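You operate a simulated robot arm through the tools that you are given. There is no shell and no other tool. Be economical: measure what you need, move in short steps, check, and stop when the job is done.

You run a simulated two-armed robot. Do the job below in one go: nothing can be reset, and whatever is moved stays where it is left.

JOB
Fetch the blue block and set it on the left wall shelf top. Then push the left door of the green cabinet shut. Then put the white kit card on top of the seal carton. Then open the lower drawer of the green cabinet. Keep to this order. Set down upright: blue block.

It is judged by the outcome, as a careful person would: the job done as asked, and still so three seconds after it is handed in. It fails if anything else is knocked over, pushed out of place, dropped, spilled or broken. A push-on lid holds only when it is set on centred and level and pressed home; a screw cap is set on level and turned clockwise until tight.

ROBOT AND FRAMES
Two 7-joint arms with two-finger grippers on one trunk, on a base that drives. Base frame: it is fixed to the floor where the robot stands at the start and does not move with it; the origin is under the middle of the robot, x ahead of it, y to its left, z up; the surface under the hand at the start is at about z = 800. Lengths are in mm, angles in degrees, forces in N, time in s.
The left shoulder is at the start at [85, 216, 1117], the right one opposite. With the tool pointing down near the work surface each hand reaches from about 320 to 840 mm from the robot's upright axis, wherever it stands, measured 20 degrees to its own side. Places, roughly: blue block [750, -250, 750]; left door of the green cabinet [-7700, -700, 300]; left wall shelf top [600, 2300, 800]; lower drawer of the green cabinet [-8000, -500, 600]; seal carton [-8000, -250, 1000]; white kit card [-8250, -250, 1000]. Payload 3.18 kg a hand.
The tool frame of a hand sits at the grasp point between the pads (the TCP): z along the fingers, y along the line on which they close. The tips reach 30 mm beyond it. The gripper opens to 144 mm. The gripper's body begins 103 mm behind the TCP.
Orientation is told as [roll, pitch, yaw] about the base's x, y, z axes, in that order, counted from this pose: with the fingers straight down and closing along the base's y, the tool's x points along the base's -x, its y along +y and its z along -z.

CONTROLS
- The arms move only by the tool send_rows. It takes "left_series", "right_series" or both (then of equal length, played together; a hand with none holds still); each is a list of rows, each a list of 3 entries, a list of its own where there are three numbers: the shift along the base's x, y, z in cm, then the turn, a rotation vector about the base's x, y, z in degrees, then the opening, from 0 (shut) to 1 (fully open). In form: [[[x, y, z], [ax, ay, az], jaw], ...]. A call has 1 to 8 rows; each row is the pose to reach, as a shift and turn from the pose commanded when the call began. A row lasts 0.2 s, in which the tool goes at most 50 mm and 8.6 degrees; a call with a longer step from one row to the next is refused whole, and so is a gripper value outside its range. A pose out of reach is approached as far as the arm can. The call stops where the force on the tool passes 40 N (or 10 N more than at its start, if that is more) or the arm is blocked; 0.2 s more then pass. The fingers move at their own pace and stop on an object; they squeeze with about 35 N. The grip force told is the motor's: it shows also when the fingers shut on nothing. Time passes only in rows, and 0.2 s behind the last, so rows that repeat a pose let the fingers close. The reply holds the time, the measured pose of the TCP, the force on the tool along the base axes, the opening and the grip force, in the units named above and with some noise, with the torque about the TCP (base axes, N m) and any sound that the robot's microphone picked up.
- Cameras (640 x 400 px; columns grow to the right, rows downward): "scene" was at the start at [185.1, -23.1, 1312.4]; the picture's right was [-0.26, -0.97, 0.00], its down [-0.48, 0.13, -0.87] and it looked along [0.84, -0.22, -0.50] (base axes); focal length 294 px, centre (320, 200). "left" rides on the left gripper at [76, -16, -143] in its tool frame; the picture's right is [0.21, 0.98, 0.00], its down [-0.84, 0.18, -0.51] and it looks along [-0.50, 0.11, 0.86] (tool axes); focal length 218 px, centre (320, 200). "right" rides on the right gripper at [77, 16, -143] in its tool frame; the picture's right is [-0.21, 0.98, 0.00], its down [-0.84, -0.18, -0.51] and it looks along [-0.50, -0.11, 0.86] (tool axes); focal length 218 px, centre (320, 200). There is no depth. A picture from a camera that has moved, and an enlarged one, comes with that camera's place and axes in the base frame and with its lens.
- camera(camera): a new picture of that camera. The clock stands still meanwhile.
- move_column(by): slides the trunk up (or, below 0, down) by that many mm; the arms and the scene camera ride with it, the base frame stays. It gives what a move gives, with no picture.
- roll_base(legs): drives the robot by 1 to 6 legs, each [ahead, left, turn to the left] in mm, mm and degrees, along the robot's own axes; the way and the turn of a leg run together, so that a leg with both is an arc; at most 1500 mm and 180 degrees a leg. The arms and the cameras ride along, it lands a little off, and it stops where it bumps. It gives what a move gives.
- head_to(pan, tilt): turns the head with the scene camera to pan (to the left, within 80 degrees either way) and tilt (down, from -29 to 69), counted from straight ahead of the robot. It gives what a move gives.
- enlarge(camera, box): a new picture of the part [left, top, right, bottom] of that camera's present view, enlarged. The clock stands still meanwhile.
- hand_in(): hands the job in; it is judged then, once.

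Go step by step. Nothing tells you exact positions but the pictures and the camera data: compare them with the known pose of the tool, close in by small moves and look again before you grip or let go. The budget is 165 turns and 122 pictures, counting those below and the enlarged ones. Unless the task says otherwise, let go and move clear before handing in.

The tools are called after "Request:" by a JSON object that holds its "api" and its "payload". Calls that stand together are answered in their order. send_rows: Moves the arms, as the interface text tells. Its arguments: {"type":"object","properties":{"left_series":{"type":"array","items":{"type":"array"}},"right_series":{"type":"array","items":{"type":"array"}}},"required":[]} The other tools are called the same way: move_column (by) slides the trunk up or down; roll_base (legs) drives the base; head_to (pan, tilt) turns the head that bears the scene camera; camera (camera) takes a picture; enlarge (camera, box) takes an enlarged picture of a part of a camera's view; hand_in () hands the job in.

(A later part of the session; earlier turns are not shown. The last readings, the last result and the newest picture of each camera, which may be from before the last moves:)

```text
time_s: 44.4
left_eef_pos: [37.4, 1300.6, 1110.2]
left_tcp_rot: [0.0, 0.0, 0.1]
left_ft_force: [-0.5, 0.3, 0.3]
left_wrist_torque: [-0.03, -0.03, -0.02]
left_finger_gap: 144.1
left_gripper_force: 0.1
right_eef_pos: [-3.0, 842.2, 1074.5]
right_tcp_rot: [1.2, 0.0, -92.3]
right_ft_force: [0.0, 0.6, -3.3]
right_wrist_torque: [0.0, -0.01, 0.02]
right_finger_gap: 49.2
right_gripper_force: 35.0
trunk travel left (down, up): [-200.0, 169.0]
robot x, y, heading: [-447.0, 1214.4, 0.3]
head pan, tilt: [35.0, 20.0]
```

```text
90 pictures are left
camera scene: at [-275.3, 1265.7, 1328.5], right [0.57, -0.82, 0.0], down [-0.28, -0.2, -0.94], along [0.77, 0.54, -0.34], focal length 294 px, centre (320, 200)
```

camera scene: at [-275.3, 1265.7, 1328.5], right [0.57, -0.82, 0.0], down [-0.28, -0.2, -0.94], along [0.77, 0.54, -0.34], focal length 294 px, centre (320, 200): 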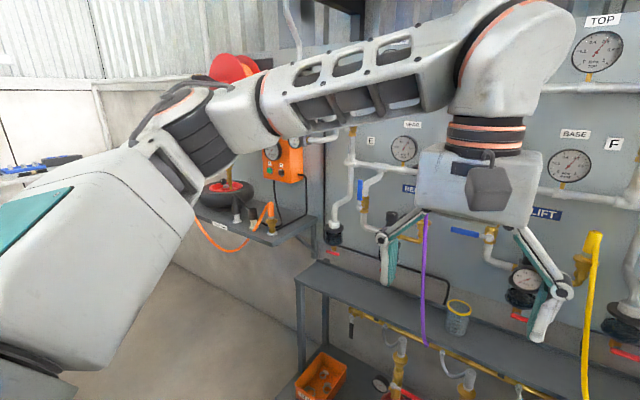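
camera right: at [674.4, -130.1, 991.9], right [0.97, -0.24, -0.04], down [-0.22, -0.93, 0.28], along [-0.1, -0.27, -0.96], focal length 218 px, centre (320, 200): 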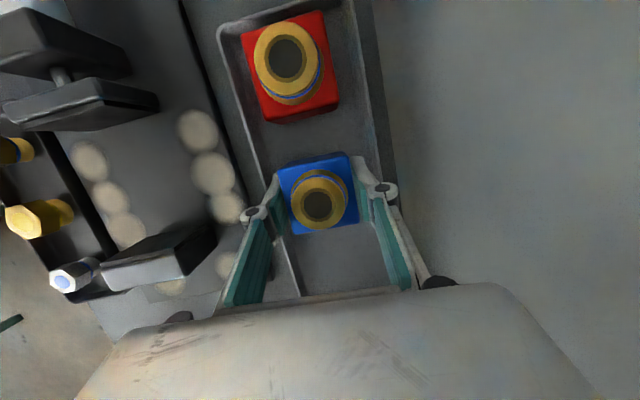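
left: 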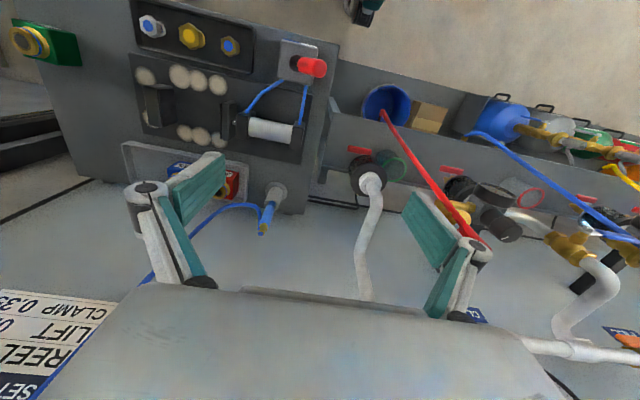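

The shelf with a reel and orange tools is ahead-left at about (500, 2150). I'll drive further left.

Request:
{"api": "roll_base", "payload": {"legs": [[0, 750, 0]]}}

Request:
{"api": "head_to", "payload": {"pan": 0, "tilt": 25}}

Request:
{"api": "camera", "payload": {"camera": "scene"}}

```text
time_s: 51.4
left_eef_pos: [32.7, 2057.2, 1110.1]
left_tcp_rot: [-0.1, 0.0, 0.7]
left_ft_force: [0.3, -0.7, -0.2]
left_wrist_torque: [-0.03, 0.01, 0.03]
left_finger_gap: 143.9
left_gripper_force: 0.0
right_eef_pos: [-3.1, 1596.5, 1075.0]
right_tcp_rot: [1.2, 0.0, -91.7]
right_ft_force: [-0.1, -0.1, -2.2]
right_wrist_torque: [0.0, 0.02, 0.02]
right_finger_gap: 49.6
right_gripper_force: 34.9
trunk travel left (down, up): [-200.0, 169.0]
robot x, y, heading: [-450.9, 1963.9, 0.7]
head pan, tilt: [35.0, 20.0]
```

```text
time_s: 52.4
left_eef_pos: [32.8, 2056.3, 1111.1]
left_tcp_rot: [0.0, 0.0, 0.7]
left_ft_force: [0.0, -0.3, 0.2]
left_wrist_torque: [0.01, 0.01, 0.0]
left_finger_gap: 144.0
left_gripper_force: 0.1
right_eef_pos: [-2.7, 1597.2, 1074.1]
right_tcp_rot: [1.2, 0.1, -91.8]
right_ft_force: [0.7, 0.8, -3.1]
right_wrist_torque: [-0.02, 0.0, -0.03]
right_finger_gap: 49.5
right_gripper_force: 35.3
trunk travel left (down, up): [-200.0, 169.0]
robot x, y, heading: [-453.0, 1963.7, 0.5]
head pan, tilt: [0.0, 25.0]
```

```text
89 pictures are left
camera scene: at [-263.2, 1964.9, 1320.4], right [0.01, -1.0, 0.0], down [-0.42, 0.0, -0.91], along [0.91, 0.01, -0.42], focal length 294 px, centre (320, 200)
```

scene: 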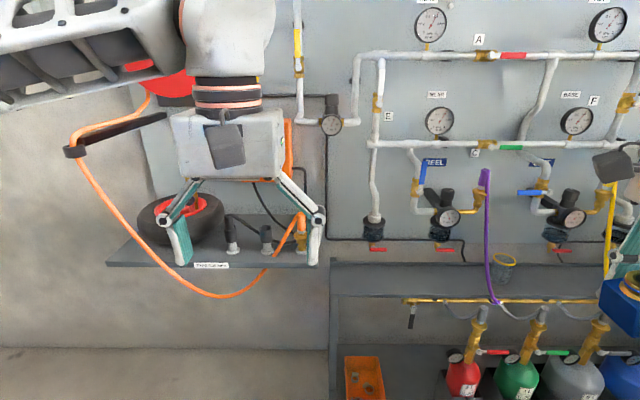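

Request:
{"api": "enlarge", "payload": {"camera": "scene", "box": [90, 150, 350, 310]}}

Request:
{"api": "camera", "payload": {"camera": "left"}}

```text
2.46 times, centred on (220, 230) of scene
camera zoom: at [-263.2, 1964.9, 1320.4], right [0.01, -1.0, 0.0], down [-0.42, 0.0, -0.91], along [0.91, 0.01, -0.42], focal length 724 px, centre (566, 126)
```

zoom: 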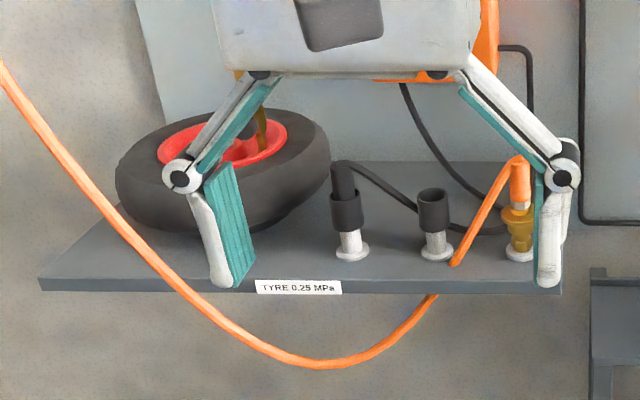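

```text
87 pictures are left
camera left: at [-42.0, 2040.1, 1252.6], right [-0.22, 0.98, 0.0], down [0.84, 0.19, 0.51], along [0.49, 0.11, -0.86], focal length 218 px, centre (320, 200)
```

left: 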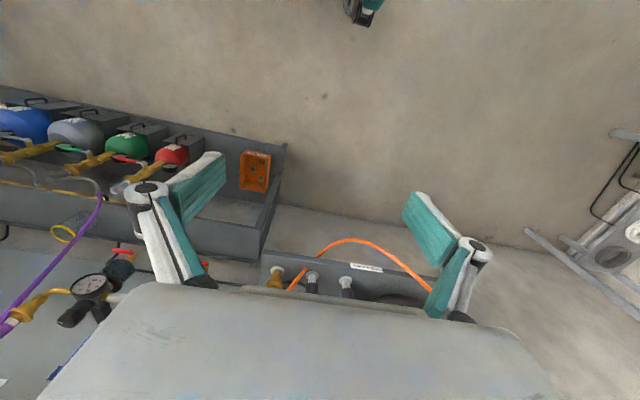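

The shelf front edge is near x≈381, y 1980–2550, top z≈830. The free spot is between the tyre and the first post, about (425, 2297). I'll pull the left hand back, then drive closer.

Request:
{"api": "send_rows", "payload": {"left_series": [[[-3, 1, 2], [0, 0, 0], 0.6], [[-6, 3, 4], [0, 0, 0], 0.4], [[-9, 5, 6], [0, 0, 0], 0.2], [[-12, 7, 8], [0, 0, 0], 0], [[-12, 8, 8], [0, 0, 0], 0]]}}

Request:
{"api": "roll_base", "payload": {"legs": [[0, 470, -0.5], [140, 0, 0]]}}

Request:
{"api": "head_to", "payload": {"pan": -15, "tilt": 30}}

Request:
{"api": "camera", "payload": {"camera": "scene"}}

Request:
{"api": "camera", "payload": {"camera": "right"}}

```text
time_s: 53.6
left_eef_pos: [-86.9, 2136.4, 1188.8]
left_tcp_rot: [0.0, 0.1, 0.7]
left_ft_force: [0.7, -0.5, -0.3]
left_wrist_torque: [0.01, 0.03, -0.06]
left_finger_gap: 0.2
left_gripper_force: 31.0
right_eef_pos: [-2.4, 1597.7, 1074.0]
right_tcp_rot: [1.1, 0.0, -91.8]
right_ft_force: [-0.3, 0.2, -3.2]
right_wrist_torque: [0.02, 0.02, -0.02]
right_finger_gap: 49.5
right_gripper_force: 35.4
trunk travel left (down, up): [-200.0, 169.0]
robot x, y, heading: [-451.4, 1961.2, 0.6]
head pan, tilt: [0.0, 25.0]
```

```text
time_s: 59.2
left_eef_pos: [47.3, 2609.4, 1189.1]
left_tcp_rot: [-0.1, 0.1, 0.5]
left_ft_force: [0.3, 0.0, 0.0]
left_wrist_torque: [0.01, 0.07, 0.0]
left_finger_gap: 0.0
left_gripper_force: 30.5
right_eef_pos: [130.3, 2071.2, 1073.8]
right_tcp_rot: [1.1, 0.0, -92.0]
right_ft_force: [0.9, 1.1, -3.8]
right_wrist_torque: [-0.02, 0.03, -0.01]
right_finger_gap: 49.6
right_gripper_force: 34.9
trunk travel left (down, up): [-200.0, 169.0]
robot x, y, heading: [-316.6, 2437.0, 0.2]
head pan, tilt: [0.0, 25.0]
```

```text
time_s: 60.0
left_eef_pos: [47.7, 2611.4, 1189.2]
left_tcp_rot: [-0.1, 0.0, 0.5]
left_ft_force: [0.0, -0.2, 0.1]
left_wrist_torque: [0.01, 0.01, 0.0]
left_finger_gap: 0.0
left_gripper_force: 31.2
right_eef_pos: [130.3, 2071.4, 1075.7]
right_tcp_rot: [1.2, 0.0, -92.0]
right_ft_force: [0.2, 0.9, -2.7]
right_wrist_torque: [0.01, 0.03, 0.02]
right_finger_gap: 49.4
right_gripper_force: 35.1
trunk travel left (down, up): [-200.0, 169.0]
robot x, y, heading: [-317.6, 2438.9, 0.4]
head pan, tilt: [-15.0, 30.0]
```

```text
86 pictures are left
camera scene: at [-133.1, 2416.5, 1312.5], right [-0.25, -0.97, 0.0], down [-0.48, 0.13, -0.87], along [0.84, -0.22, -0.5], focal length 294 px, centre (320, 200)
```

scene: 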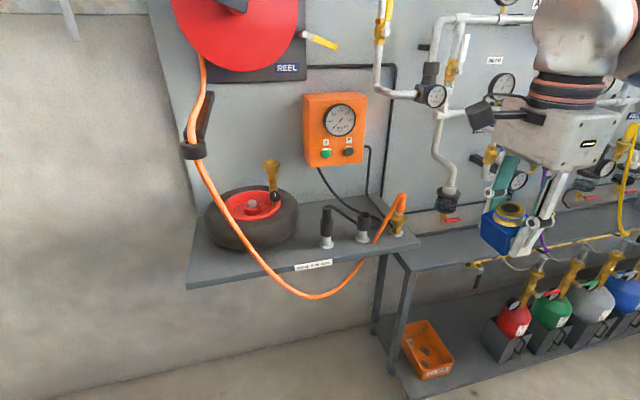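

```text
85 pictures are left
camera right: at [147.4, 2146.3, 1216.1], right [0.97, -0.24, 0.02], down [-0.22, -0.84, 0.5], along [-0.11, -0.49, -0.86], focal length 218 px, centre (320, 200)
```

right: 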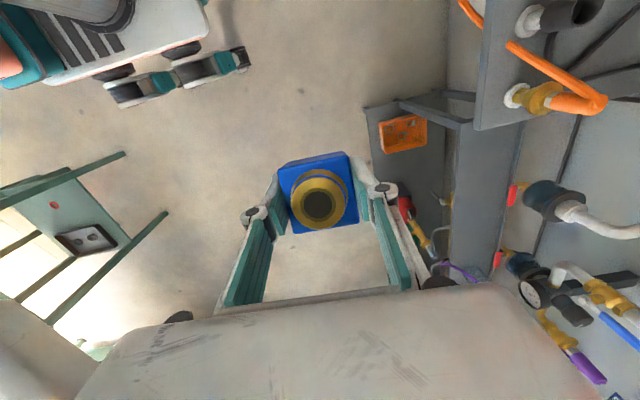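

Request:
{"api": "enlarge", "payload": {"camera": "scene", "box": [170, 70, 440, 310]}}

```text
1.67 times, centred on (305, 190) of scene
camera zoom: at [-133.1, 2416.5, 1312.5], right [-0.25, -0.97, 0.0], down [-0.48, 0.13, -0.87], along [0.84, -0.22, -0.5], focal length 490 px, centre (345, 217)
```

zoom: 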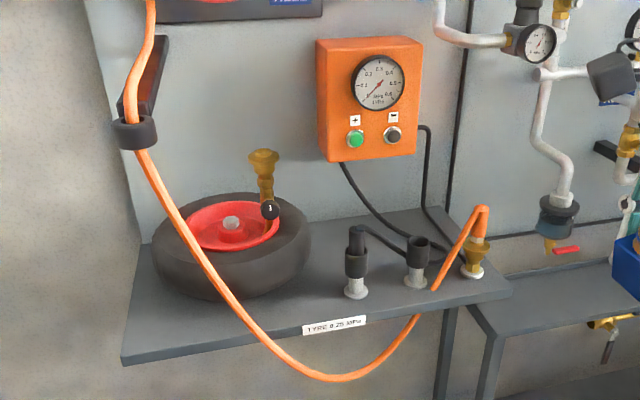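

The spot at about (418, 2303) is clear. The block was gripped with the hand tilted 14°, so I'll tilt back by the same amount to hold it level and bring it in front of the shelf.

Request:
{"api": "send_rows", "payload": {"right_series": [[[1, 4.5, -1], [7, 0, 0], 0.2], [[2, 9, -2], [13.6, 0, 0], 0.2], [[3, 13.5, -3], [13.6, 0, 0], 0.2], [[5, 17.5, -4], [13.6, 0, 0], 0.2], [[7, 21.5, -5], [13.6, 0, 0], 0.2], [[10, 23.2, -6], [13.6, 0, 0], 0.2], [[14.5, 23.2, -7], [13.6, 0, 0], 0.2], [[14.5, 23.2, -7], [13.6, 0, 0], 0.2]]}}

Request:
{"api": "camera", "payload": {"camera": "scene"}}

Request:
{"api": "camera", "payload": {"camera": "right"}}

```text
time_s: 61.8
left_eef_pos: [47.4, 2610.7, 1189.6]
left_tcp_rot: [0.1, 0.0, 0.5]
left_ft_force: [-0.1, 0.1, -0.2]
left_wrist_torque: [0.0, 0.0, 0.01]
left_finger_gap: 0.0
left_gripper_force: 30.6
right_eef_pos: [273.8, 2305.4, 1005.1]
right_tcp_rot: [0.8, 13.6, -92.0]
right_ft_force: [-0.1, 0.2, -1.5]
right_wrist_torque: [0.0, -0.04, -0.01]
right_finger_gap: 49.5
right_gripper_force: 35.5
trunk travel left (down, up): [-200.0, 169.0]
robot x, y, heading: [-319.1, 2439.3, 0.4]
head pan, tilt: [-15.0, 30.0]
```

```text
83 pictures are left
camera scene: at [-133.6, 2416.3, 1312.6], right [-0.25, -0.97, 0.0], down [-0.48, 0.13, -0.87], along [0.84, -0.22, -0.5], focal length 294 px, centre (320, 200)
```

scene: 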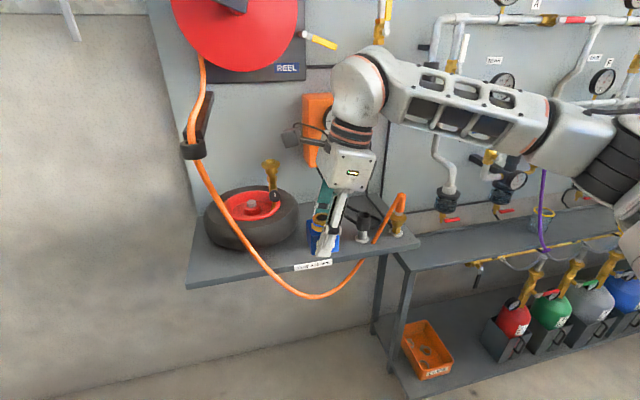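

```text
82 pictures are left
camera right: at [290.3, 2344.4, 1160.0], right [0.97, -0.24, -0.04], down [-0.22, -0.93, 0.29], along [-0.1, -0.28, -0.96], focal length 218 px, centre (320, 200)
```

right: 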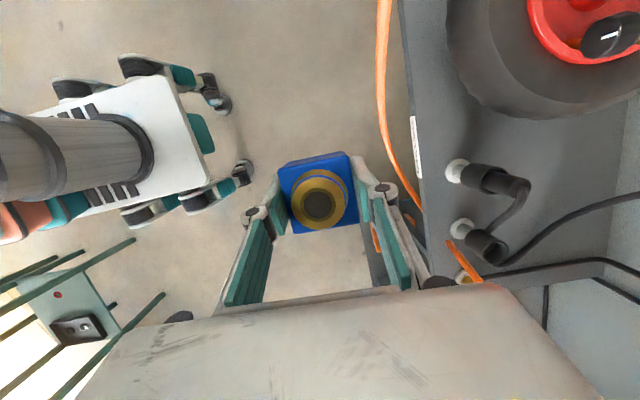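

Triangulating with both cameras puts the shelf top at z≈803, front edge x≈425 and the first post at (476, 2241). The new target is (465, 2304). I'll roll 80 mm closer, then place.

Request:
{"api": "roll_base", "payload": {"legs": [[80, 0, 0]]}}

Request:
{"api": "camera", "payload": {"camera": "right"}}

```text
time_s: 62.9
left_eef_pos: [129.4, 2610.6, 1189.8]
left_tcp_rot: [0.0, 0.1, 0.5]
left_ft_force: [0.2, 0.3, -0.3]
left_wrist_torque: [-0.02, 0.06, -0.03]
left_finger_gap: 0.3
left_gripper_force: 30.8
right_eef_pos: [353.9, 2305.0, 1004.1]
right_tcp_rot: [0.7, 13.7, -92.0]
right_ft_force: [0.7, 0.8, -3.2]
right_wrist_torque: [0.03, 0.04, -0.01]
right_finger_gap: 49.3
right_gripper_force: 34.6
trunk travel left (down, up): [-200.0, 169.0]
robot x, y, heading: [-239.2, 2439.4, 0.1]
head pan, tilt: [-15.0, 30.0]
```

```text
81 pictures are left
camera right: at [370.6, 2344.3, 1159.3], right [0.97, -0.24, -0.04], down [-0.22, -0.93, 0.29], along [-0.11, -0.28, -0.96], focal length 218 px, centre (320, 200)
```

right: 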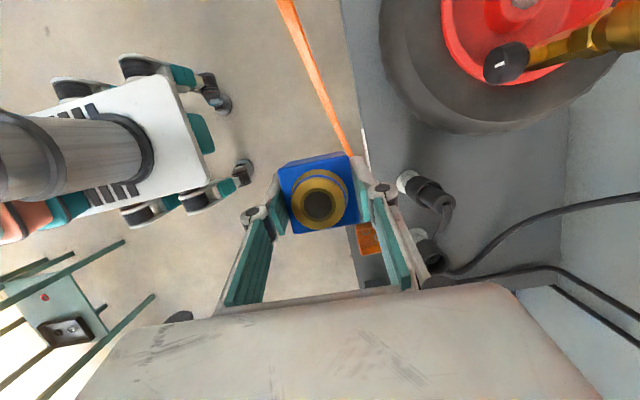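

Request:
{"api": "send_rows", "payload": {"right_series": [[[3, 0, -1.5], [0, 0, 0], 0.2], [[6, 0, -3], [0, 0, 0], 0.2], [[9, 0, -4.5], [0, 0, 0], 0.2], [[11.1, 0, -6.5], [0, 0, 0], 0.2], [[11.1, 0, -9], [0, 0, 0], 0.2], [[11.1, 0, -11.5], [0, 0, 0], 0.2], [[11.1, 0, -11.5], [0, 0, 0], 0.2]]}}

Request:
{"api": "camera", "payload": {"camera": "right"}}

Request:
{"api": "enlarge", "payload": {"camera": "scene", "box": [220, 130, 440, 290]}}

```text
time_s: 64.2
left_eef_pos: [125.4, 2608.6, 1191.5]
left_tcp_rot: [-0.1, -0.2, 0.2]
left_ft_force: [1.9, -0.1, -0.3]
left_wrist_torque: [-0.01, 0.09, 0.03]
left_finger_gap: 0.1
left_gripper_force: 30.3
right_eef_pos: [465.0, 2305.7, 928.2]
right_tcp_rot: [1.7, 14.5, -92.1]
right_ft_force: [-23.9, -9.2, 28.6]
right_wrist_torque: [0.32, -0.43, 0.04]
right_finger_gap: 49.4
right_gripper_force: 35.2
trunk travel left (down, up): [-200.0, 169.0]
robot x, y, heading: [-239.3, 2440.4, 0.4]
head pan, tilt: [-15.0, 30.0]
stopped in row 6 (right hand): the force on the tool passed its limit at 49 N (the readings are from after the stop); the commanded pose is now the measured one
```

```text
80 pictures are left
camera right: at [479.0, 2341.2, 1084.5], right [0.97, -0.24, -0.02], down [-0.23, -0.93, 0.27], along [-0.09, -0.26, -0.96], focal length 218 px, centre (320, 200)
```

right: 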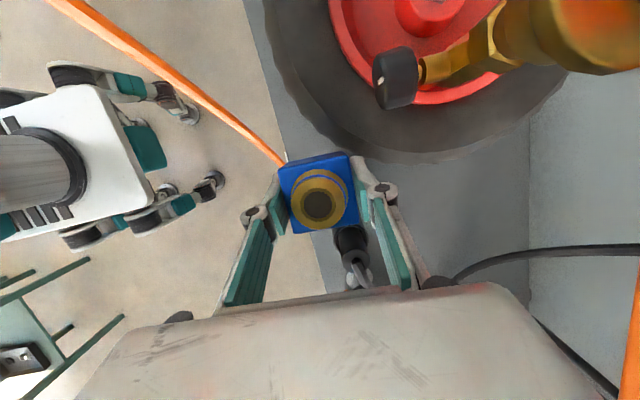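

```text
2.50 times, centred on (330, 210) of scene
camera zoom: at [-57.6, 2415.4, 1313.5], right [-0.26, -0.97, 0.0], down [-0.48, 0.13, -0.87], along [0.84, -0.22, -0.5], focal length 735 px, centre (295, 175)
```

zoom: 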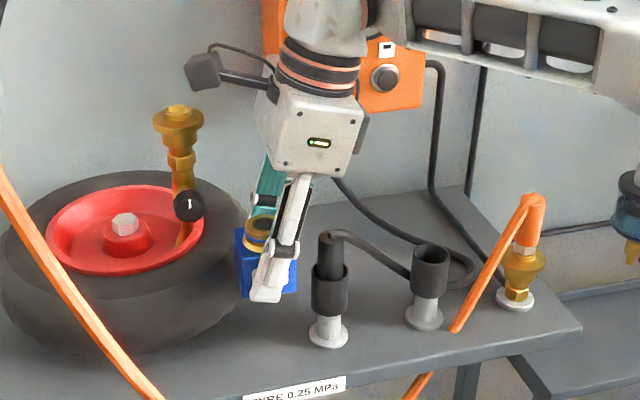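

The block touched the tyre's bulge. I'll lift, shift to (457, 2296) between tyre and post, and check before descending.

Request:
{"api": "send_rows", "payload": {"right_series": [[[-1, -0.5, 2], [0, 0, 0], 0.2], [[-1.5, -1, 3], [0, 0, 0], 0.2], [[-0.8, -1, 2], [-0.8, 0, 0], 0.2], [[-0.8, -1, 1.5], [-0.8, 0, 0], 0.2], [[-0.8, -1, 1.5], [-0.8, 0, 0], 0.2]]}}

Request:
{"api": "camera", "payload": {"camera": "right"}}

Request:
{"api": "enlarge", "payload": {"camera": "scene", "box": [220, 130, 440, 290]}}

```text
time_s: 65.4
left_eef_pos: [128.5, 2610.0, 1188.2]
left_tcp_rot: [-0.1, 0.0, 0.3]
left_ft_force: [-0.2, -0.4, -0.2]
left_wrist_torque: [0.03, -0.01, -0.01]
left_finger_gap: 0.0
left_gripper_force: 30.9
right_eef_pos: [461.2, 2294.8, 934.2]
right_tcp_rot: [1.7, 13.5, -91.9]
right_ft_force: [0.3, 0.5, -2.7]
right_wrist_torque: [0.03, -0.01, 0.01]
right_finger_gap: 49.1
right_gripper_force: 34.9
trunk travel left (down, up): [-200.0, 169.0]
robot x, y, heading: [-238.9, 2440.5, 0.2]
head pan, tilt: [-15.0, 30.0]
```

```text
78 pictures are left
camera right: at [475.1, 2334.6, 1089.6], right [0.97, -0.24, -0.02], down [-0.23, -0.93, 0.29], along [-0.09, -0.28, -0.96], focal length 218 px, centre (320, 200)
```

right: 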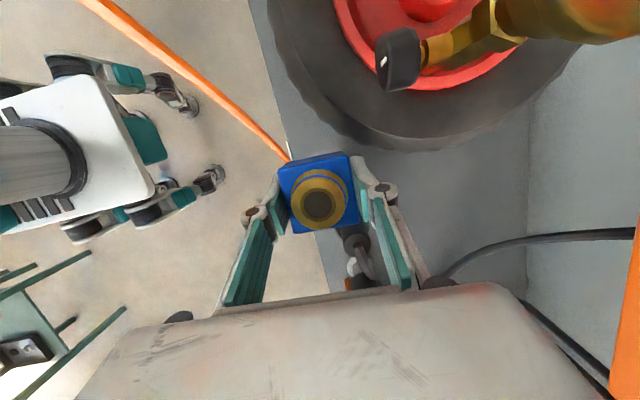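

```text
2.50 times, centred on (330, 210) of scene
camera zoom: at [-53.2, 2416.4, 1312.3], right [-0.25, -0.97, 0.0], down [-0.48, 0.13, -0.87], along [0.84, -0.22, -0.5], focal length 735 px, centre (295, 175)
```

zoom: 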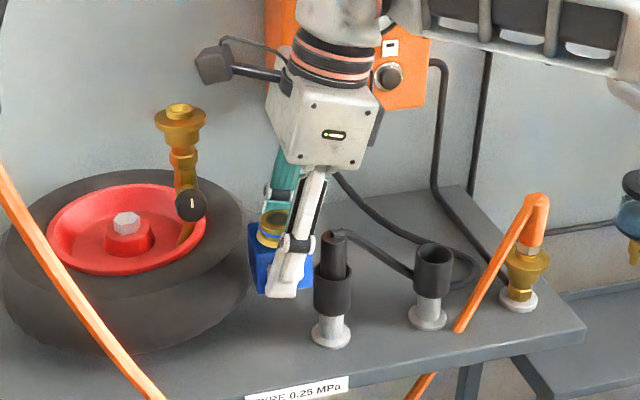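

Request:
{"api": "send_rows", "payload": {"right_series": [[[-0.3, 0.2, -1], [0.7, 0.8, 0], 0.2], [[-0.3, 0.2, -3], [0.7, 0.8, 0], 0.2], [[-0.3, 0.2, -5], [0.7, 0.8, 0], 0.2], [[-0.3, 0.2, -6.3], [0.7, 0.8, 0], 0.2], [[-0.3, 0.2, -6.3], [0.7, 0.8, 0], 0.2]]}}

Request:
{"api": "camera", "payload": {"camera": "right"}}

Request:
{"api": "enlarge", "payload": {"camera": "scene", "box": [220, 130, 440, 290]}}

```text
time_s: 66.6
left_eef_pos: [128.3, 2609.5, 1189.0]
left_tcp_rot: [0.0, -0.1, 0.2]
left_ft_force: [0.0, 0.2, -0.3]
left_wrist_torque: [0.02, -0.01, 0.02]
left_finger_gap: 0.1
left_gripper_force: 31.0
right_eef_pos: [456.5, 2297.8, 871.2]
right_tcp_rot: [0.8, 14.1, -92.2]
right_ft_force: [0.2, 1.0, -2.3]
right_wrist_torque: [0.0, -0.02, -0.02]
right_finger_gap: 49.1
right_gripper_force: 34.9
trunk travel left (down, up): [-200.0, 169.0]
robot x, y, heading: [-241.1, 2441.7, 0.4]
head pan, tilt: [-15.0, 30.0]
```

```text
76 pictures are left
camera right: at [473.3, 2334.7, 1027.8], right [0.97, -0.24, -0.04], down [-0.22, -0.93, 0.29], along [-0.1, -0.27, -0.96], focal length 218 px, centre (320, 200)
```

right: 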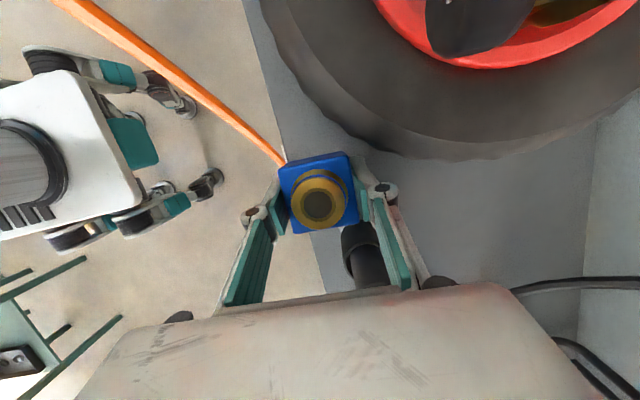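

```text
2.50 times, centred on (330, 210) of scene
camera zoom: at [-53.6, 2416.4, 1312.4], right [-0.25, -0.97, 0.0], down [-0.48, 0.13, -0.87], along [0.84, -0.22, -0.5], focal length 735 px, centre (295, 175)
```

zoom: 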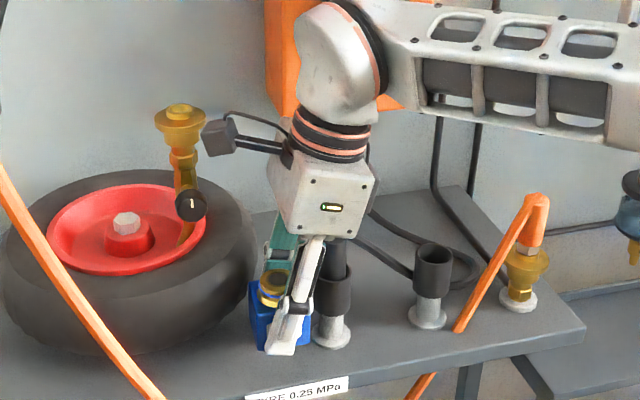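

Request:
{"api": "send_rows", "payload": {"right_series": [[[0.5, 0, -0.3], [0, 0, 0], 0.2], [[0.5, 0, -0.7], [0, 0, 0], 0.2], [[0.5, 0, -1.0], [0, 0, 0], 0.2], [[0.5, 0, -1.3], [0, 0, 0], 0.2]]}}

```text
time_s: 67.6
left_eef_pos: [127.5, 2610.2, 1189.6]
left_tcp_rot: [0.0, 0.0, 0.3]
left_ft_force: [-0.1, -1.2, -0.1]
left_wrist_torque: [0.01, 0.0, 0.02]
left_finger_gap: 0.4
left_gripper_force: 30.8
right_eef_pos: [461.9, 2296.5, 857.9]
right_tcp_rot: [0.8, 14.0, -92.1]
right_ft_force: [-0.2, -0.1, -3.5]
right_wrist_torque: [-0.04, -0.02, 0.02]
right_finger_gap: 49.6
right_gripper_force: 35.2
trunk travel left (down, up): [-200.0, 169.0]
robot x, y, heading: [-243.1, 2438.1, 0.2]
head pan, tilt: [-15.0, 30.0]
```

Request:
{"api": "send_rows", "payload": {"right_series": [[[0, 0, -0.3], [0, 0, 0], 0.2], [[0, 0, -0.6], [0, 0, 0], 0.2], [[0, 0, -0.8], [0, 0, 0], 0.2]]}}

Request:
{"api": "enlarge", "payload": {"camera": "scene", "box": [270, 210, 360, 290]}}

```text
time_s: 68.4
left_eef_pos: [127.6, 2610.5, 1188.8]
left_tcp_rot: [-0.1, 0.0, 0.3]
left_ft_force: [0.4, -0.1, 0.0]
left_wrist_torque: [-0.01, 0.01, 0.03]
left_finger_gap: 0.2
left_gripper_force: 30.2
right_eef_pos: [462.3, 2296.0, 851.1]
right_tcp_rot: [0.9, 14.1, -92.2]
right_ft_force: [-0.2, -0.6, -2.7]
right_wrist_torque: [-0.06, 0.0, -0.02]
right_finger_gap: 49.6
right_gripper_force: 35.7
trunk travel left (down, up): [-200.0, 169.0]
robot x, y, heading: [-238.5, 2437.7, 0.2]
head pan, tilt: [-15.0, 30.0]
```

```text
5.00 times, centred on (315, 250) of scene
camera zoom: at [-53.5, 2416.3, 1312.4], right [-0.25, -0.97, 0.0], down [-0.48, 0.13, -0.87], along [0.84, -0.22, -0.5], focal length 1470 px, centre (345, -50)
```

zoom: 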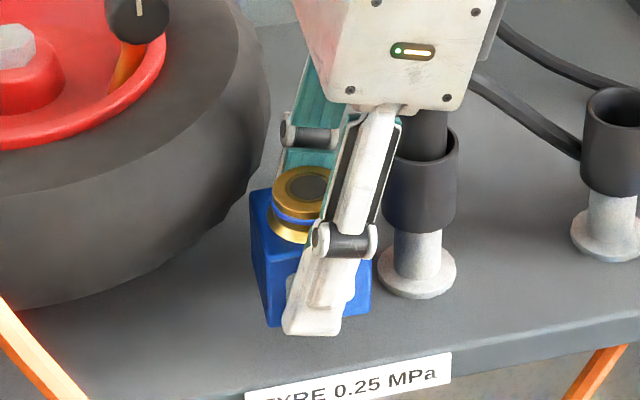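

The block bottom still looks 10–20 mm above the shelf. I'll continue down in small steps until contact.

Request:
{"api": "send_rows", "payload": {"right_series": [[[0, 0, -0.4], [0, 0, 0], 0.2], [[0, 0, -0.8], [0, 0, 0], 0.2], [[0, 0, -1.2], [0, 0, 0], 0.2]]}}

Request:
{"api": "enlarge", "payload": {"camera": "scene", "box": [270, 210, 360, 290]}}

```text
time_s: 69.2
left_eef_pos: [128.2, 2609.8, 1188.9]
left_tcp_rot: [0.0, 0.0, 0.3]
left_ft_force: [-0.5, 0.3, -0.2]
left_wrist_torque: [0.02, -0.01, 0.0]
left_finger_gap: 0.0
left_gripper_force: 30.9
right_eef_pos: [461.8, 2296.6, 839.3]
right_tcp_rot: [0.8, 14.0, -92.2]
right_ft_force: [0.0, 0.0, -2.6]
right_wrist_torque: [0.0, 0.01, 0.02]
right_finger_gap: 49.5
right_gripper_force: 34.9
trunk travel left (down, up): [-200.0, 169.0]
robot x, y, heading: [-241.4, 2435.9, 0.3]
head pan, tilt: [-15.0, 30.0]
```

```text
5.00 times, centred on (315, 250) of scene
camera zoom: at [-53.4, 2416.4, 1312.3], right [-0.25, -0.97, 0.0], down [-0.48, 0.13, -0.87], along [0.84, -0.22, -0.5], focal length 1470 px, centre (345, -50)
```

zoom: 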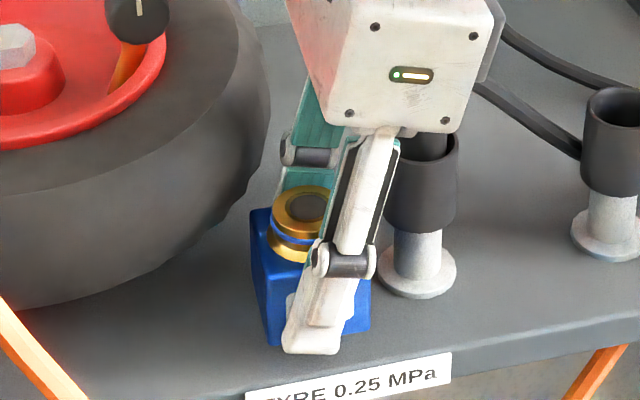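

Request:
{"api": "send_rows", "payload": {"right_series": [[[0, 0, -0.4], [0, 0, 0], 0.2], [[0, 0, -0.8], [0, 0, 0], 0.2], [[0, 0, -1.2], [0, 0, 0], 0.2]]}}

Request:
{"api": "enlarge", "payload": {"camera": "scene", "box": [270, 210, 360, 290]}}

```text
time_s: 70.0
left_eef_pos: [126.6, 2608.8, 1190.7]
left_tcp_rot: [-0.1, -0.2, 0.3]
left_ft_force: [-0.3, 0.0, 0.0]
left_wrist_torque: [0.0, -0.02, -0.02]
left_finger_gap: 0.2
left_gripper_force: 30.8
right_eef_pos: [461.7, 2297.6, 832.7]
right_tcp_rot: [1.1, 14.2, -92.2]
right_ft_force: [-3.2, -3.6, 19.3]
right_wrist_torque: [-0.35, 0.68, 0.04]
right_finger_gap: 49.3
right_gripper_force: 35.1
trunk travel left (down, up): [-200.0, 169.0]
robot x, y, heading: [-241.1, 2438.7, 0.1]
head pan, tilt: [-15.0, 30.0]
```

```text
5.00 times, centred on (315, 250) of scene
camera zoom: at [-56.1, 2416.3, 1313.4], right [-0.26, -0.97, 0.0], down [-0.48, 0.13, -0.87], along [0.84, -0.22, -0.5], focal length 1470 px, centre (345, -50)
```

zoom: 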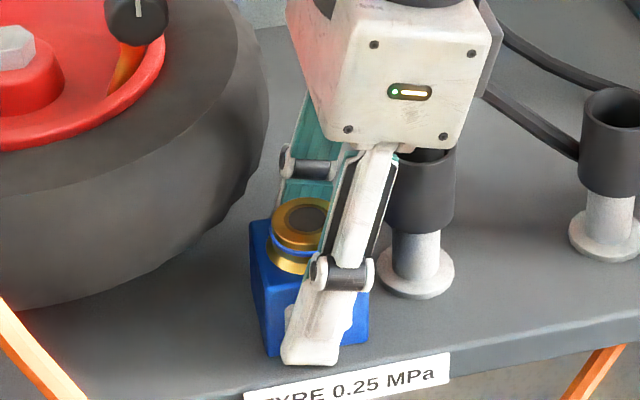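

Contact at about 20 N. I'll relax, open slightly and retreat upward.

Request:
{"api": "send_rows", "payload": {"right_series": [[[0, 0, 0.3], [0, 0, 0], 0.2], [[0, 0, 0.3], [0, 0, 0], 0.42], [[0, 0, 0.3], [0, 0, 0], 0.43], [[0, 0, 0.3], [0, 0, 0], 0.43]]}}

Request:
{"api": "enlarge", "payload": {"camera": "scene", "box": [270, 210, 360, 290]}}

```text
time_s: 71.0
left_eef_pos: [126.6, 2609.7, 1189.5]
left_tcp_rot: [-0.1, 0.0, 0.2]
left_ft_force: [0.5, 0.7, -0.3]
left_wrist_torque: [0.0, 0.04, 0.0]
left_finger_gap: 0.0
left_gripper_force: 30.4
right_eef_pos: [462.7, 2297.4, 830.9]
right_tcp_rot: [1.0, 14.1, -92.2]
right_ft_force: [-0.4, -2.5, 18.5]
right_wrist_torque: [-0.18, -0.25, 0.1]
right_finger_gap: 61.2
right_gripper_force: 8.5
trunk travel left (down, up): [-200.0, 169.0]
robot x, y, heading: [-239.6, 2437.1, 0.0]
head pan, tilt: [-15.0, 30.0]
```

```text
5.00 times, centred on (315, 250) of scene
camera zoom: at [-54.6, 2416.7, 1312.6], right [-0.25, -0.97, 0.0], down [-0.48, 0.13, -0.87], along [0.84, -0.22, -0.5], focal length 1470 px, centre (345, -50)
```

zoom: 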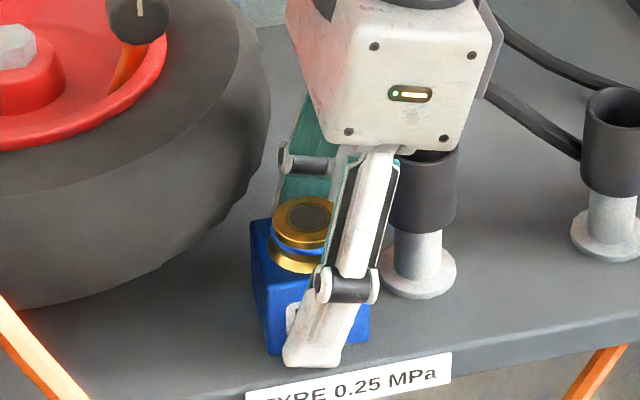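

Request:
{"api": "send_rows", "payload": {"right_series": [[[0, 0, 0.6], [0, 0, 0], 0.43], [[0, 0, 2], [0, 0, 0], 0.43], [[0, 0, 5], [0, 0, 0], 0.45], [[0, 0, 9], [0, 0, 0], 0.45], [[-3, 0, 12], [0, 0, 0], 0.45], [[-7, 0, 13], [0, 0, 0], 0.45], [[-11, 0, 13], [0, 0, 0], 0.45], [[-15, 0, 13], [0, 0, 0], 0.45]]}}

Request:
{"api": "enlarge", "payload": {"camera": "scene", "box": [230, 170, 410, 300]}}

```text
time_s: 72.8
left_eef_pos: [128.3, 2609.4, 1190.2]
left_tcp_rot: [0.0, 0.0, 0.3]
left_ft_force: [-0.4, -0.3, 0.2]
left_wrist_torque: [0.0, 0.0, -0.03]
left_finger_gap: 0.0
left_gripper_force: 30.8
right_eef_pos: [313.2, 2293.8, 960.0]
right_tcp_rot: [0.9, 14.1, -92.3]
right_ft_force: [-0.2, -0.5, -0.3]
right_wrist_torque: [0.0, -0.03, 0.01]
right_finger_gap: 65.0
right_gripper_force: 0.0
trunk travel left (down, up): [-200.0, 169.0]
robot x, y, heading: [-237.7, 2438.0, 0.3]
head pan, tilt: [-15.0, 30.0]
```

```text
3.08 times, centred on (320, 235) of scene
camera zoom: at [-54.3, 2416.2, 1312.6], right [-0.25, -0.97, 0.0], down [-0.48, 0.13, -0.87], along [0.84, -0.22, -0.5], focal length 905 px, centre (320, 92)
```

zoom: 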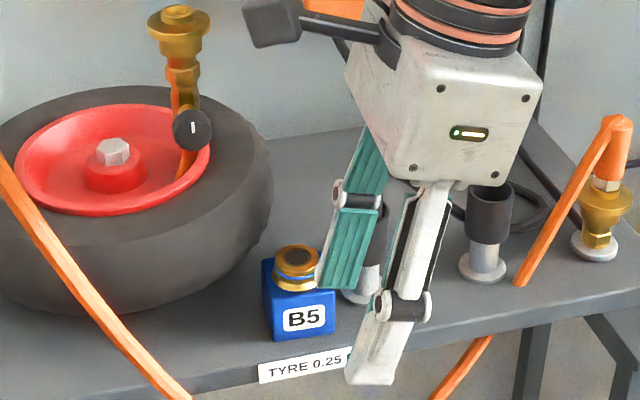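

The blue block stands upright on the shelf. I'll untilt and tuck the right hand, then go to the green cabinet.

Request:
{"api": "send_rows", "payload": {"right_series": [[[-4, 0, 2], [0, 0, 0], 0.45], [[-8, -2, 4], [-7, 0, 0], 0.4], [[-11, -4, 6], [-14, 0, 0], 0.3], [[-14, -6, 8], [-14, 0, 0], 0.2], [[-16, -8, 10], [-14, 0, 0], 0]]}}

Request:
{"api": "send_rows", "payload": {"right_series": [[[0, 0, 0], [0, 0, 8.5], 0], [[0, 0, 0], [0, 0, 17], 0], [[0, 0, 0], [0, 0, 25.5], 0], [[0, 0, 0], [0, 0, 34], 0], [[0, 0, 0], [0, 0, 42.5], 0], [[0, 0, 0], [0, 0, 51], 0], [[0, 0, 0], [0, 0, 59.5], 0], [[0, 0, 0], [0, 0, 68], 0]]}}

Request:
{"api": "send_rows", "payload": {"right_series": [[[0, 0, 0], [0, 0, 8.5], 0], [[0, 0, 0], [0, 0, 17], 0], [[0, 0, 0], [0, 0, 24], 0]]}}

Request:
{"api": "roll_base", "payload": {"legs": [[-500, 0, 0], [0, 0, -90]]}}

Request:
{"api": "head_to", "payload": {"pan": -70, "tilt": 10}}

Request:
{"api": "camera", "payload": {"camera": "scene"}}

```text
time_s: 74.0
left_eef_pos: [128.0, 2610.6, 1188.6]
left_tcp_rot: [-0.1, 0.0, 0.3]
left_ft_force: [0.1, 0.0, -0.5]
left_wrist_torque: [0.01, 0.0, 0.01]
left_finger_gap: 0.0
left_gripper_force: 30.7
right_eef_pos: [152.7, 2215.2, 1062.1]
right_tcp_rot: [1.5, 0.0, -92.1]
right_ft_force: [0.4, -0.6, -0.5]
right_wrist_torque: [0.02, 0.03, 0.02]
right_finger_gap: 0.2
right_gripper_force: 30.9
trunk travel left (down, up): [-200.0, 169.0]
robot x, y, heading: [-238.5, 2441.3, 0.3]
head pan, tilt: [-15.0, 30.0]
```

```text
time_s: 75.8
left_eef_pos: [127.0, 2609.3, 1189.4]
left_tcp_rot: [0.0, -0.1, 0.4]
left_ft_force: [-0.2, -0.3, -0.3]
left_wrist_torque: [0.02, -0.01, 0.0]
left_finger_gap: 0.0
left_gripper_force: 30.5
right_eef_pos: [152.0, 2216.9, 1059.9]
right_tcp_rot: [1.5, 0.2, -24.1]
right_ft_force: [-0.6, 0.2, -0.2]
right_wrist_torque: [-0.01, 0.0, 0.03]
right_finger_gap: 0.0
right_gripper_force: 30.3
trunk travel left (down, up): [-200.0, 169.0]
robot x, y, heading: [-241.8, 2435.8, 0.3]
head pan, tilt: [-15.0, 30.0]
```

```text
time_s: 76.6
left_eef_pos: [127.7, 2609.6, 1189.0]
left_tcp_rot: [0.1, 0.0, 0.3]
left_ft_force: [-0.4, -0.1, 0.2]
left_wrist_torque: [0.0, 0.0, -0.01]
left_finger_gap: 0.0
left_gripper_force: 31.0
right_eef_pos: [152.1, 2217.1, 1059.5]
right_tcp_rot: [1.3, 0.1, 0.0]
right_ft_force: [0.2, -0.2, -0.3]
right_wrist_torque: [0.04, 0.04, 0.0]
right_finger_gap: 0.0
right_gripper_force: 30.6
trunk travel left (down, up): [-200.0, 169.0]
robot x, y, heading: [-239.3, 2440.0, 0.1]
head pan, tilt: [-15.0, 30.0]
```

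```text
time_s: 83.3
left_eef_pos: [-560.2, 2069.7, 1189.9]
left_tcp_rot: [0.0, 0.0, -88.5]
left_ft_force: [-0.2, -0.4, -0.2]
left_wrist_torque: [0.01, -0.03, 0.0]
left_finger_gap: 0.0
left_gripper_force: 30.6
right_eef_pos: [-952.0, 2037.7, 1059.9]
right_tcp_rot: [1.4, 0.1, -88.9]
right_ft_force: [-0.3, 0.4, 0.4]
right_wrist_torque: [-0.01, -0.01, 0.02]
right_finger_gap: 0.0
right_gripper_force: 30.5
trunk travel left (down, up): [-200.0, 169.0]
robot x, y, heading: [-738.8, 2437.8, -88.6]
head pan, tilt: [-15.0, 30.0]
```

```text
time_s: 84.5
left_eef_pos: [-560.3, 2070.8, 1190.3]
left_tcp_rot: [0.1, 0.0, -88.5]
left_ft_force: [0.6, -0.1, 0.8]
left_wrist_torque: [0.03, 0.03, -0.01]
left_finger_gap: 0.0
left_gripper_force: 30.6
right_eef_pos: [-952.4, 2038.0, 1059.3]
right_tcp_rot: [1.4, 0.1, -89.1]
right_ft_force: [0.1, 0.5, 0.4]
right_wrist_torque: [-0.01, 0.0, -0.01]
right_finger_gap: 0.2
right_gripper_force: 30.3
trunk travel left (down, up): [-200.0, 169.0]
robot x, y, heading: [-741.7, 2435.3, -88.5]
head pan, tilt: [-70.0, 10.0]
```

```text
69 pictures are left
camera scene: at [-820.8, 2304.6, 1344.7], right [-0.37, 0.93, 0.0], down [0.16, 0.06, -0.98], along [-0.92, -0.36, -0.17], focal length 294 px, centre (320, 200)
```

scene: 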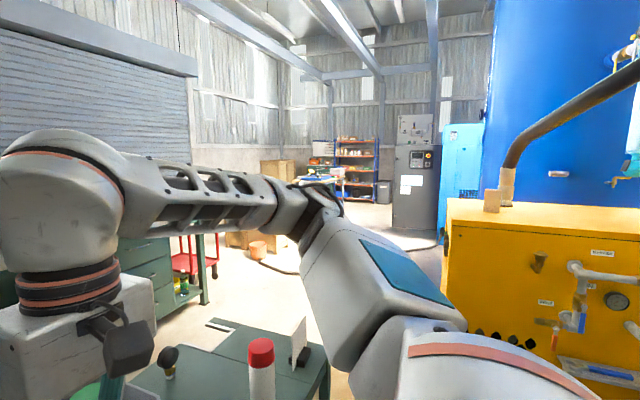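

There's a low green table with a bottle nearby on the right. I'll look at the floor around me before driving.

Request:
{"api": "head_to", "payload": {"pan": -40, "tilt": 45}}

Request:
{"api": "camera", "payload": {"camera": "scene"}}

Request:
{"api": "head_to", "payload": {"pan": 0, "tilt": 25}}

Request:
{"api": "camera", "payload": {"camera": "scene"}}

```text
time_s: 85.5
left_eef_pos: [-560.0, 2071.1, 1189.9]
left_tcp_rot: [0.0, 0.0, -88.5]
left_ft_force: [-0.5, -0.1, 0.9]
left_wrist_torque: [0.02, 0.02, 0.01]
left_finger_gap: 0.1
left_gripper_force: 31.0
right_eef_pos: [-953.0, 2038.0, 1060.5]
right_tcp_rot: [1.4, 0.0, -89.0]
right_ft_force: [-1.1, 0.2, 0.3]
right_wrist_torque: [-0.02, 0.0, -0.01]
right_finger_gap: 0.0
right_gripper_force: 30.4
trunk travel left (down, up): [-200.0, 169.0]
robot x, y, heading: [-732.8, 2438.5, -88.7]
head pan, tilt: [-40.0, 45.0]
```

```text
68 pictures are left
camera scene: at [-785.1, 2275.0, 1289.9], right [-0.78, 0.62, 0.0], down [0.44, 0.55, -0.71], along [-0.44, -0.55, -0.71], focal length 294 px, centre (320, 200)
```

scene: 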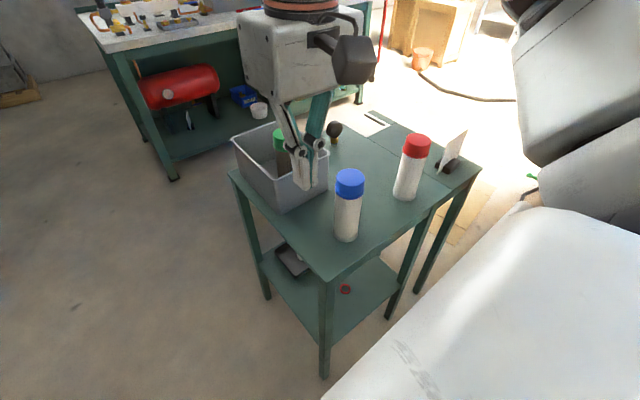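

```text
time_s: 86.6
left_eef_pos: [-561.2, 2069.8, 1189.3]
left_tcp_rot: [0.0, 0.0, -88.6]
left_ft_force: [0.4, -0.1, -0.9]
left_wrist_torque: [0.0, -0.02, -0.03]
left_finger_gap: 0.1
left_gripper_force: 30.7
right_eef_pos: [-953.4, 2038.0, 1059.5]
right_tcp_rot: [1.3, 0.1, -89.0]
right_ft_force: [-0.1, -0.7, -0.1]
right_wrist_torque: [0.02, 0.0, 0.03]
right_finger_gap: 0.0
right_gripper_force: 30.6
trunk travel left (down, up): [-200.0, 169.0]
robot x, y, heading: [-737.9, 2431.4, -89.0]
head pan, tilt: [0.0, 25.0]
```

```text
67 pictures are left
camera scene: at [-732.1, 2246.4, 1320.4], right [-1.0, -0.02, 0.0], down [-0.01, 0.42, -0.91], along [0.02, -0.91, -0.42], focal length 294 px, centre (320, 200)
```

scene: 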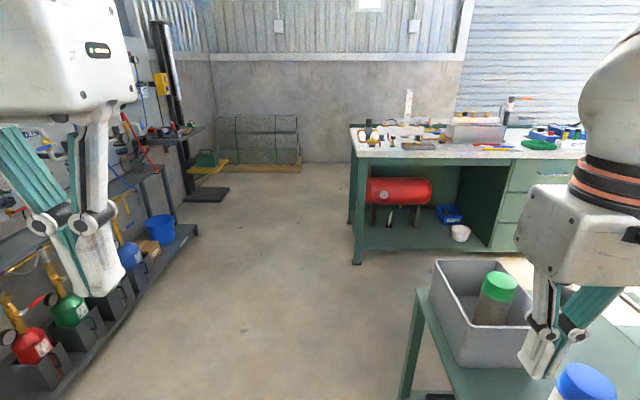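

The table occupies x −1600…−1000, y 1560…2030, and a workbench lies beyond it at y<500. I'll take the aisle at y≈1030, then turn to face −x.

Request:
{"api": "roll_base", "payload": {"legs": [[0, 350, 0], [1400, 0, 0], [0, 0, -90]]}}

Request:
{"api": "head_to", "payload": {"pan": 0, "tilt": 18}}

Request:
{"api": "camera", "payload": {"camera": "scene"}}

```text
time_s: 100.6
left_eef_pos: [-719.4, 869.0, 1189.0]
left_tcp_rot: [0.0, 0.0, -178.3]
left_ft_force: [0.4, 0.3, 0.2]
left_wrist_torque: [-0.01, 0.0, -0.01]
left_finger_gap: 0.2
left_gripper_force: 30.6
right_eef_pos: [-754.1, 1262.0, 1059.8]
right_tcp_rot: [1.4, 0.0, -178.8]
right_ft_force: [-0.2, 0.2, -1.0]
right_wrist_torque: [-0.02, -0.03, 0.04]
right_finger_gap: 0.0
right_gripper_force: 30.8
trunk travel left (down, up): [-200.0, 169.0]
robot x, y, heading: [-360.0, 1047.8, -178.3]
head pan, tilt: [0.0, 25.0]
```

```text
time_s: 101.3
left_eef_pos: [-718.9, 868.8, 1188.9]
left_tcp_rot: [0.1, 0.0, -178.4]
left_ft_force: [0.0, -0.3, -0.8]
left_wrist_torque: [0.01, -0.01, -0.03]
left_finger_gap: 0.0
left_gripper_force: 30.4
right_eef_pos: [-752.8, 1261.0, 1060.0]
right_tcp_rot: [1.4, 0.0, -178.6]
right_ft_force: [-0.5, 0.4, 0.1]
right_wrist_torque: [-0.01, -0.02, 0.04]
right_finger_gap: 0.0
right_gripper_force: 30.1
trunk travel left (down, up): [-200.0, 169.0]
robot x, y, heading: [-356.1, 1047.8, -178.4]
head pan, tilt: [0.0, 18.0]
```

```text
66 pictures are left
camera scene: at [-543.8, 1044.1, 1331.7], right [-0.03, 1.0, 0.0], down [0.31, 0.01, -0.95], along [-0.95, -0.03, -0.31], focal length 294 px, centre (320, 200)
```

scene: 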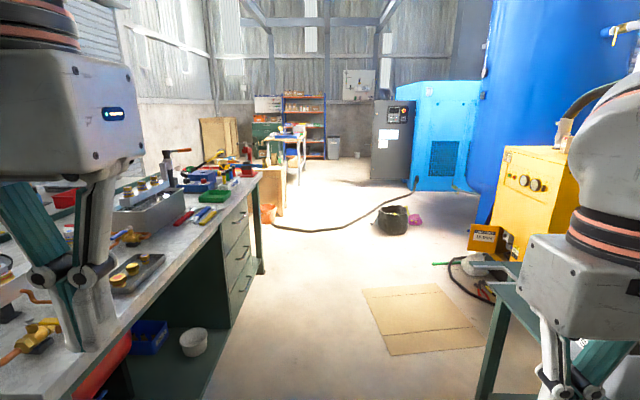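

Request:
{"api": "roll_base", "payload": {"legs": [[0, 0, -1.6], [1500, 0, 0], [500, 0, 0]]}}

Request:
{"api": "camera", "payload": {"camera": "scene"}}

```text
time_s: 111.6
left_eef_pos: [-2712.9, 840.2, 1188.7]
left_tcp_rot: [-0.2, 0.0, -178.4]
left_ft_force: [0.2, 0.0, -0.2]
left_wrist_torque: [0.0, -0.02, 0.0]
left_finger_gap: 0.1
left_gripper_force: 30.9
right_eef_pos: [-2748.1, 1231.9, 1058.9]
right_tcp_rot: [1.4, 0.1, -178.8]
right_ft_force: [0.3, -0.9, -0.6]
right_wrist_torque: [0.02, -0.05, -0.01]
right_finger_gap: 0.1
right_gripper_force: 30.7
trunk travel left (down, up): [-200.0, 169.0]
robot x, y, heading: [-2348.8, 1020.4, -178.4]
head pan, tilt: [0.0, 18.0]
```

```text
65 pictures are left
camera scene: at [-2537.5, 1014.3, 1331.7], right [-0.03, 1.0, 0.0], down [0.31, 0.01, -0.95], along [-0.95, -0.03, -0.31], focal length 294 px, centre (320, 200)
```

scene: 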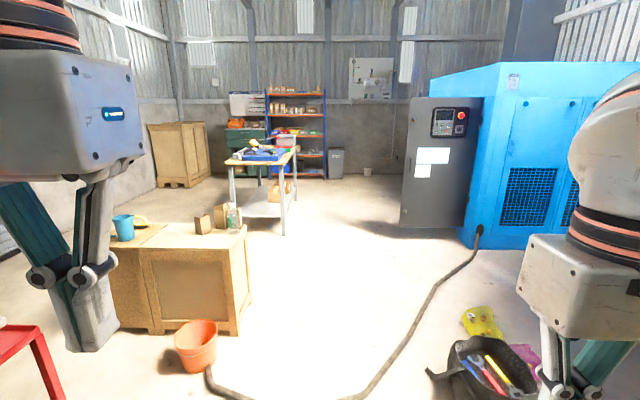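

Request:
{"api": "enlarge", "payload": {"camera": "scene", "box": [200, 70, 360, 170]}}

Request:
{"api": "enlarge", "payload": {"camera": "scene", "box": [100, 200, 500, 400]}}

```text
4.00 times, centred on (280, 120) of scene
camera zoom: at [-2537.5, 1014.3, 1331.7], right [-0.03, 1.0, 0.0], down [0.31, 0.01, -0.95], along [-0.95, -0.03, -0.31], focal length 1176 px, centre (480, 520)
```

zoom: 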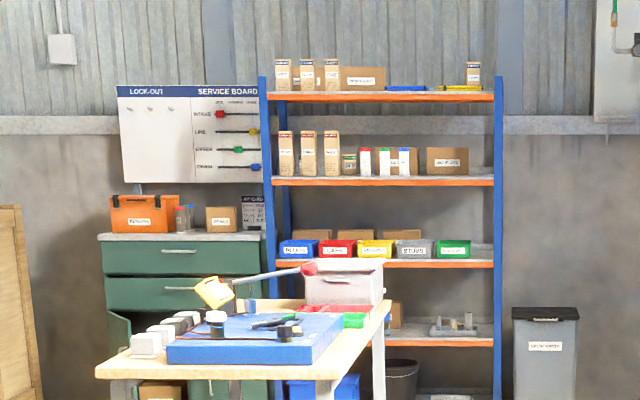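

```text
1.60 times, centred on (300, 300) of scene
camera zoom: at [-2537.5, 1014.3, 1331.7], right [-0.03, 1.0, 0.0], down [0.31, 0.01, -0.95], along [-0.95, -0.03, -0.31], focal length 470 px, centre (352, 40)
```

zoom: 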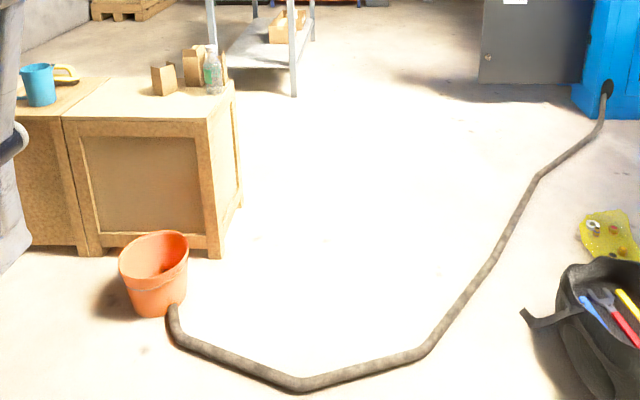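

A thick hose crosses the floor ahead from the pot to the blue machine. I'll check whether there's a way round to the left of the crates.

Request:
{"api": "head_to", "payload": {"pan": 50, "tilt": 22}}

Request:
{"api": "camera", "payload": {"camera": "scene"}}

```text
time_s: 112.8
left_eef_pos: [-2713.7, 840.0, 1189.6]
left_tcp_rot: [0.0, -0.1, -178.4]
left_ft_force: [-0.6, 0.3, -0.4]
left_wrist_torque: [0.02, -0.02, 0.0]
left_finger_gap: 0.0
left_gripper_force: 30.5
right_eef_pos: [-2746.3, 1231.7, 1059.9]
right_tcp_rot: [1.3, 0.0, -178.8]
right_ft_force: [0.0, -0.1, -1.0]
right_wrist_torque: [0.01, -0.02, 0.02]
right_finger_gap: 0.0
right_gripper_force: 30.9
trunk travel left (down, up): [-200.0, 169.0]
robot x, y, heading: [-2350.1, 1021.3, -178.3]
head pan, tilt: [50.0, 22.0]
```

```text
62 pictures are left
camera scene: at [-2501.5, 944.2, 1325.2], right [-0.78, 0.62, 0.0], down [0.23, 0.29, -0.93], along [-0.58, -0.73, -0.37], focal length 294 px, centre (320, 200)
```

scene: 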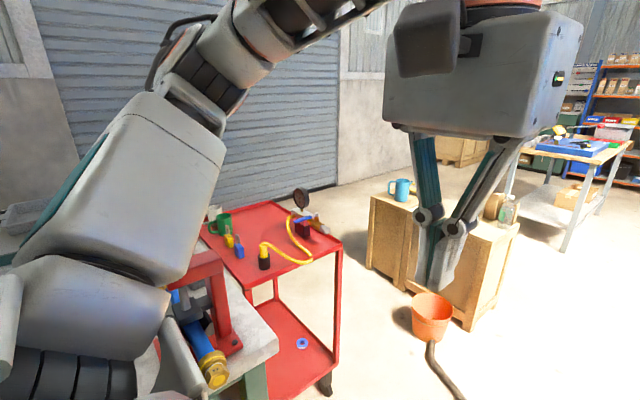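

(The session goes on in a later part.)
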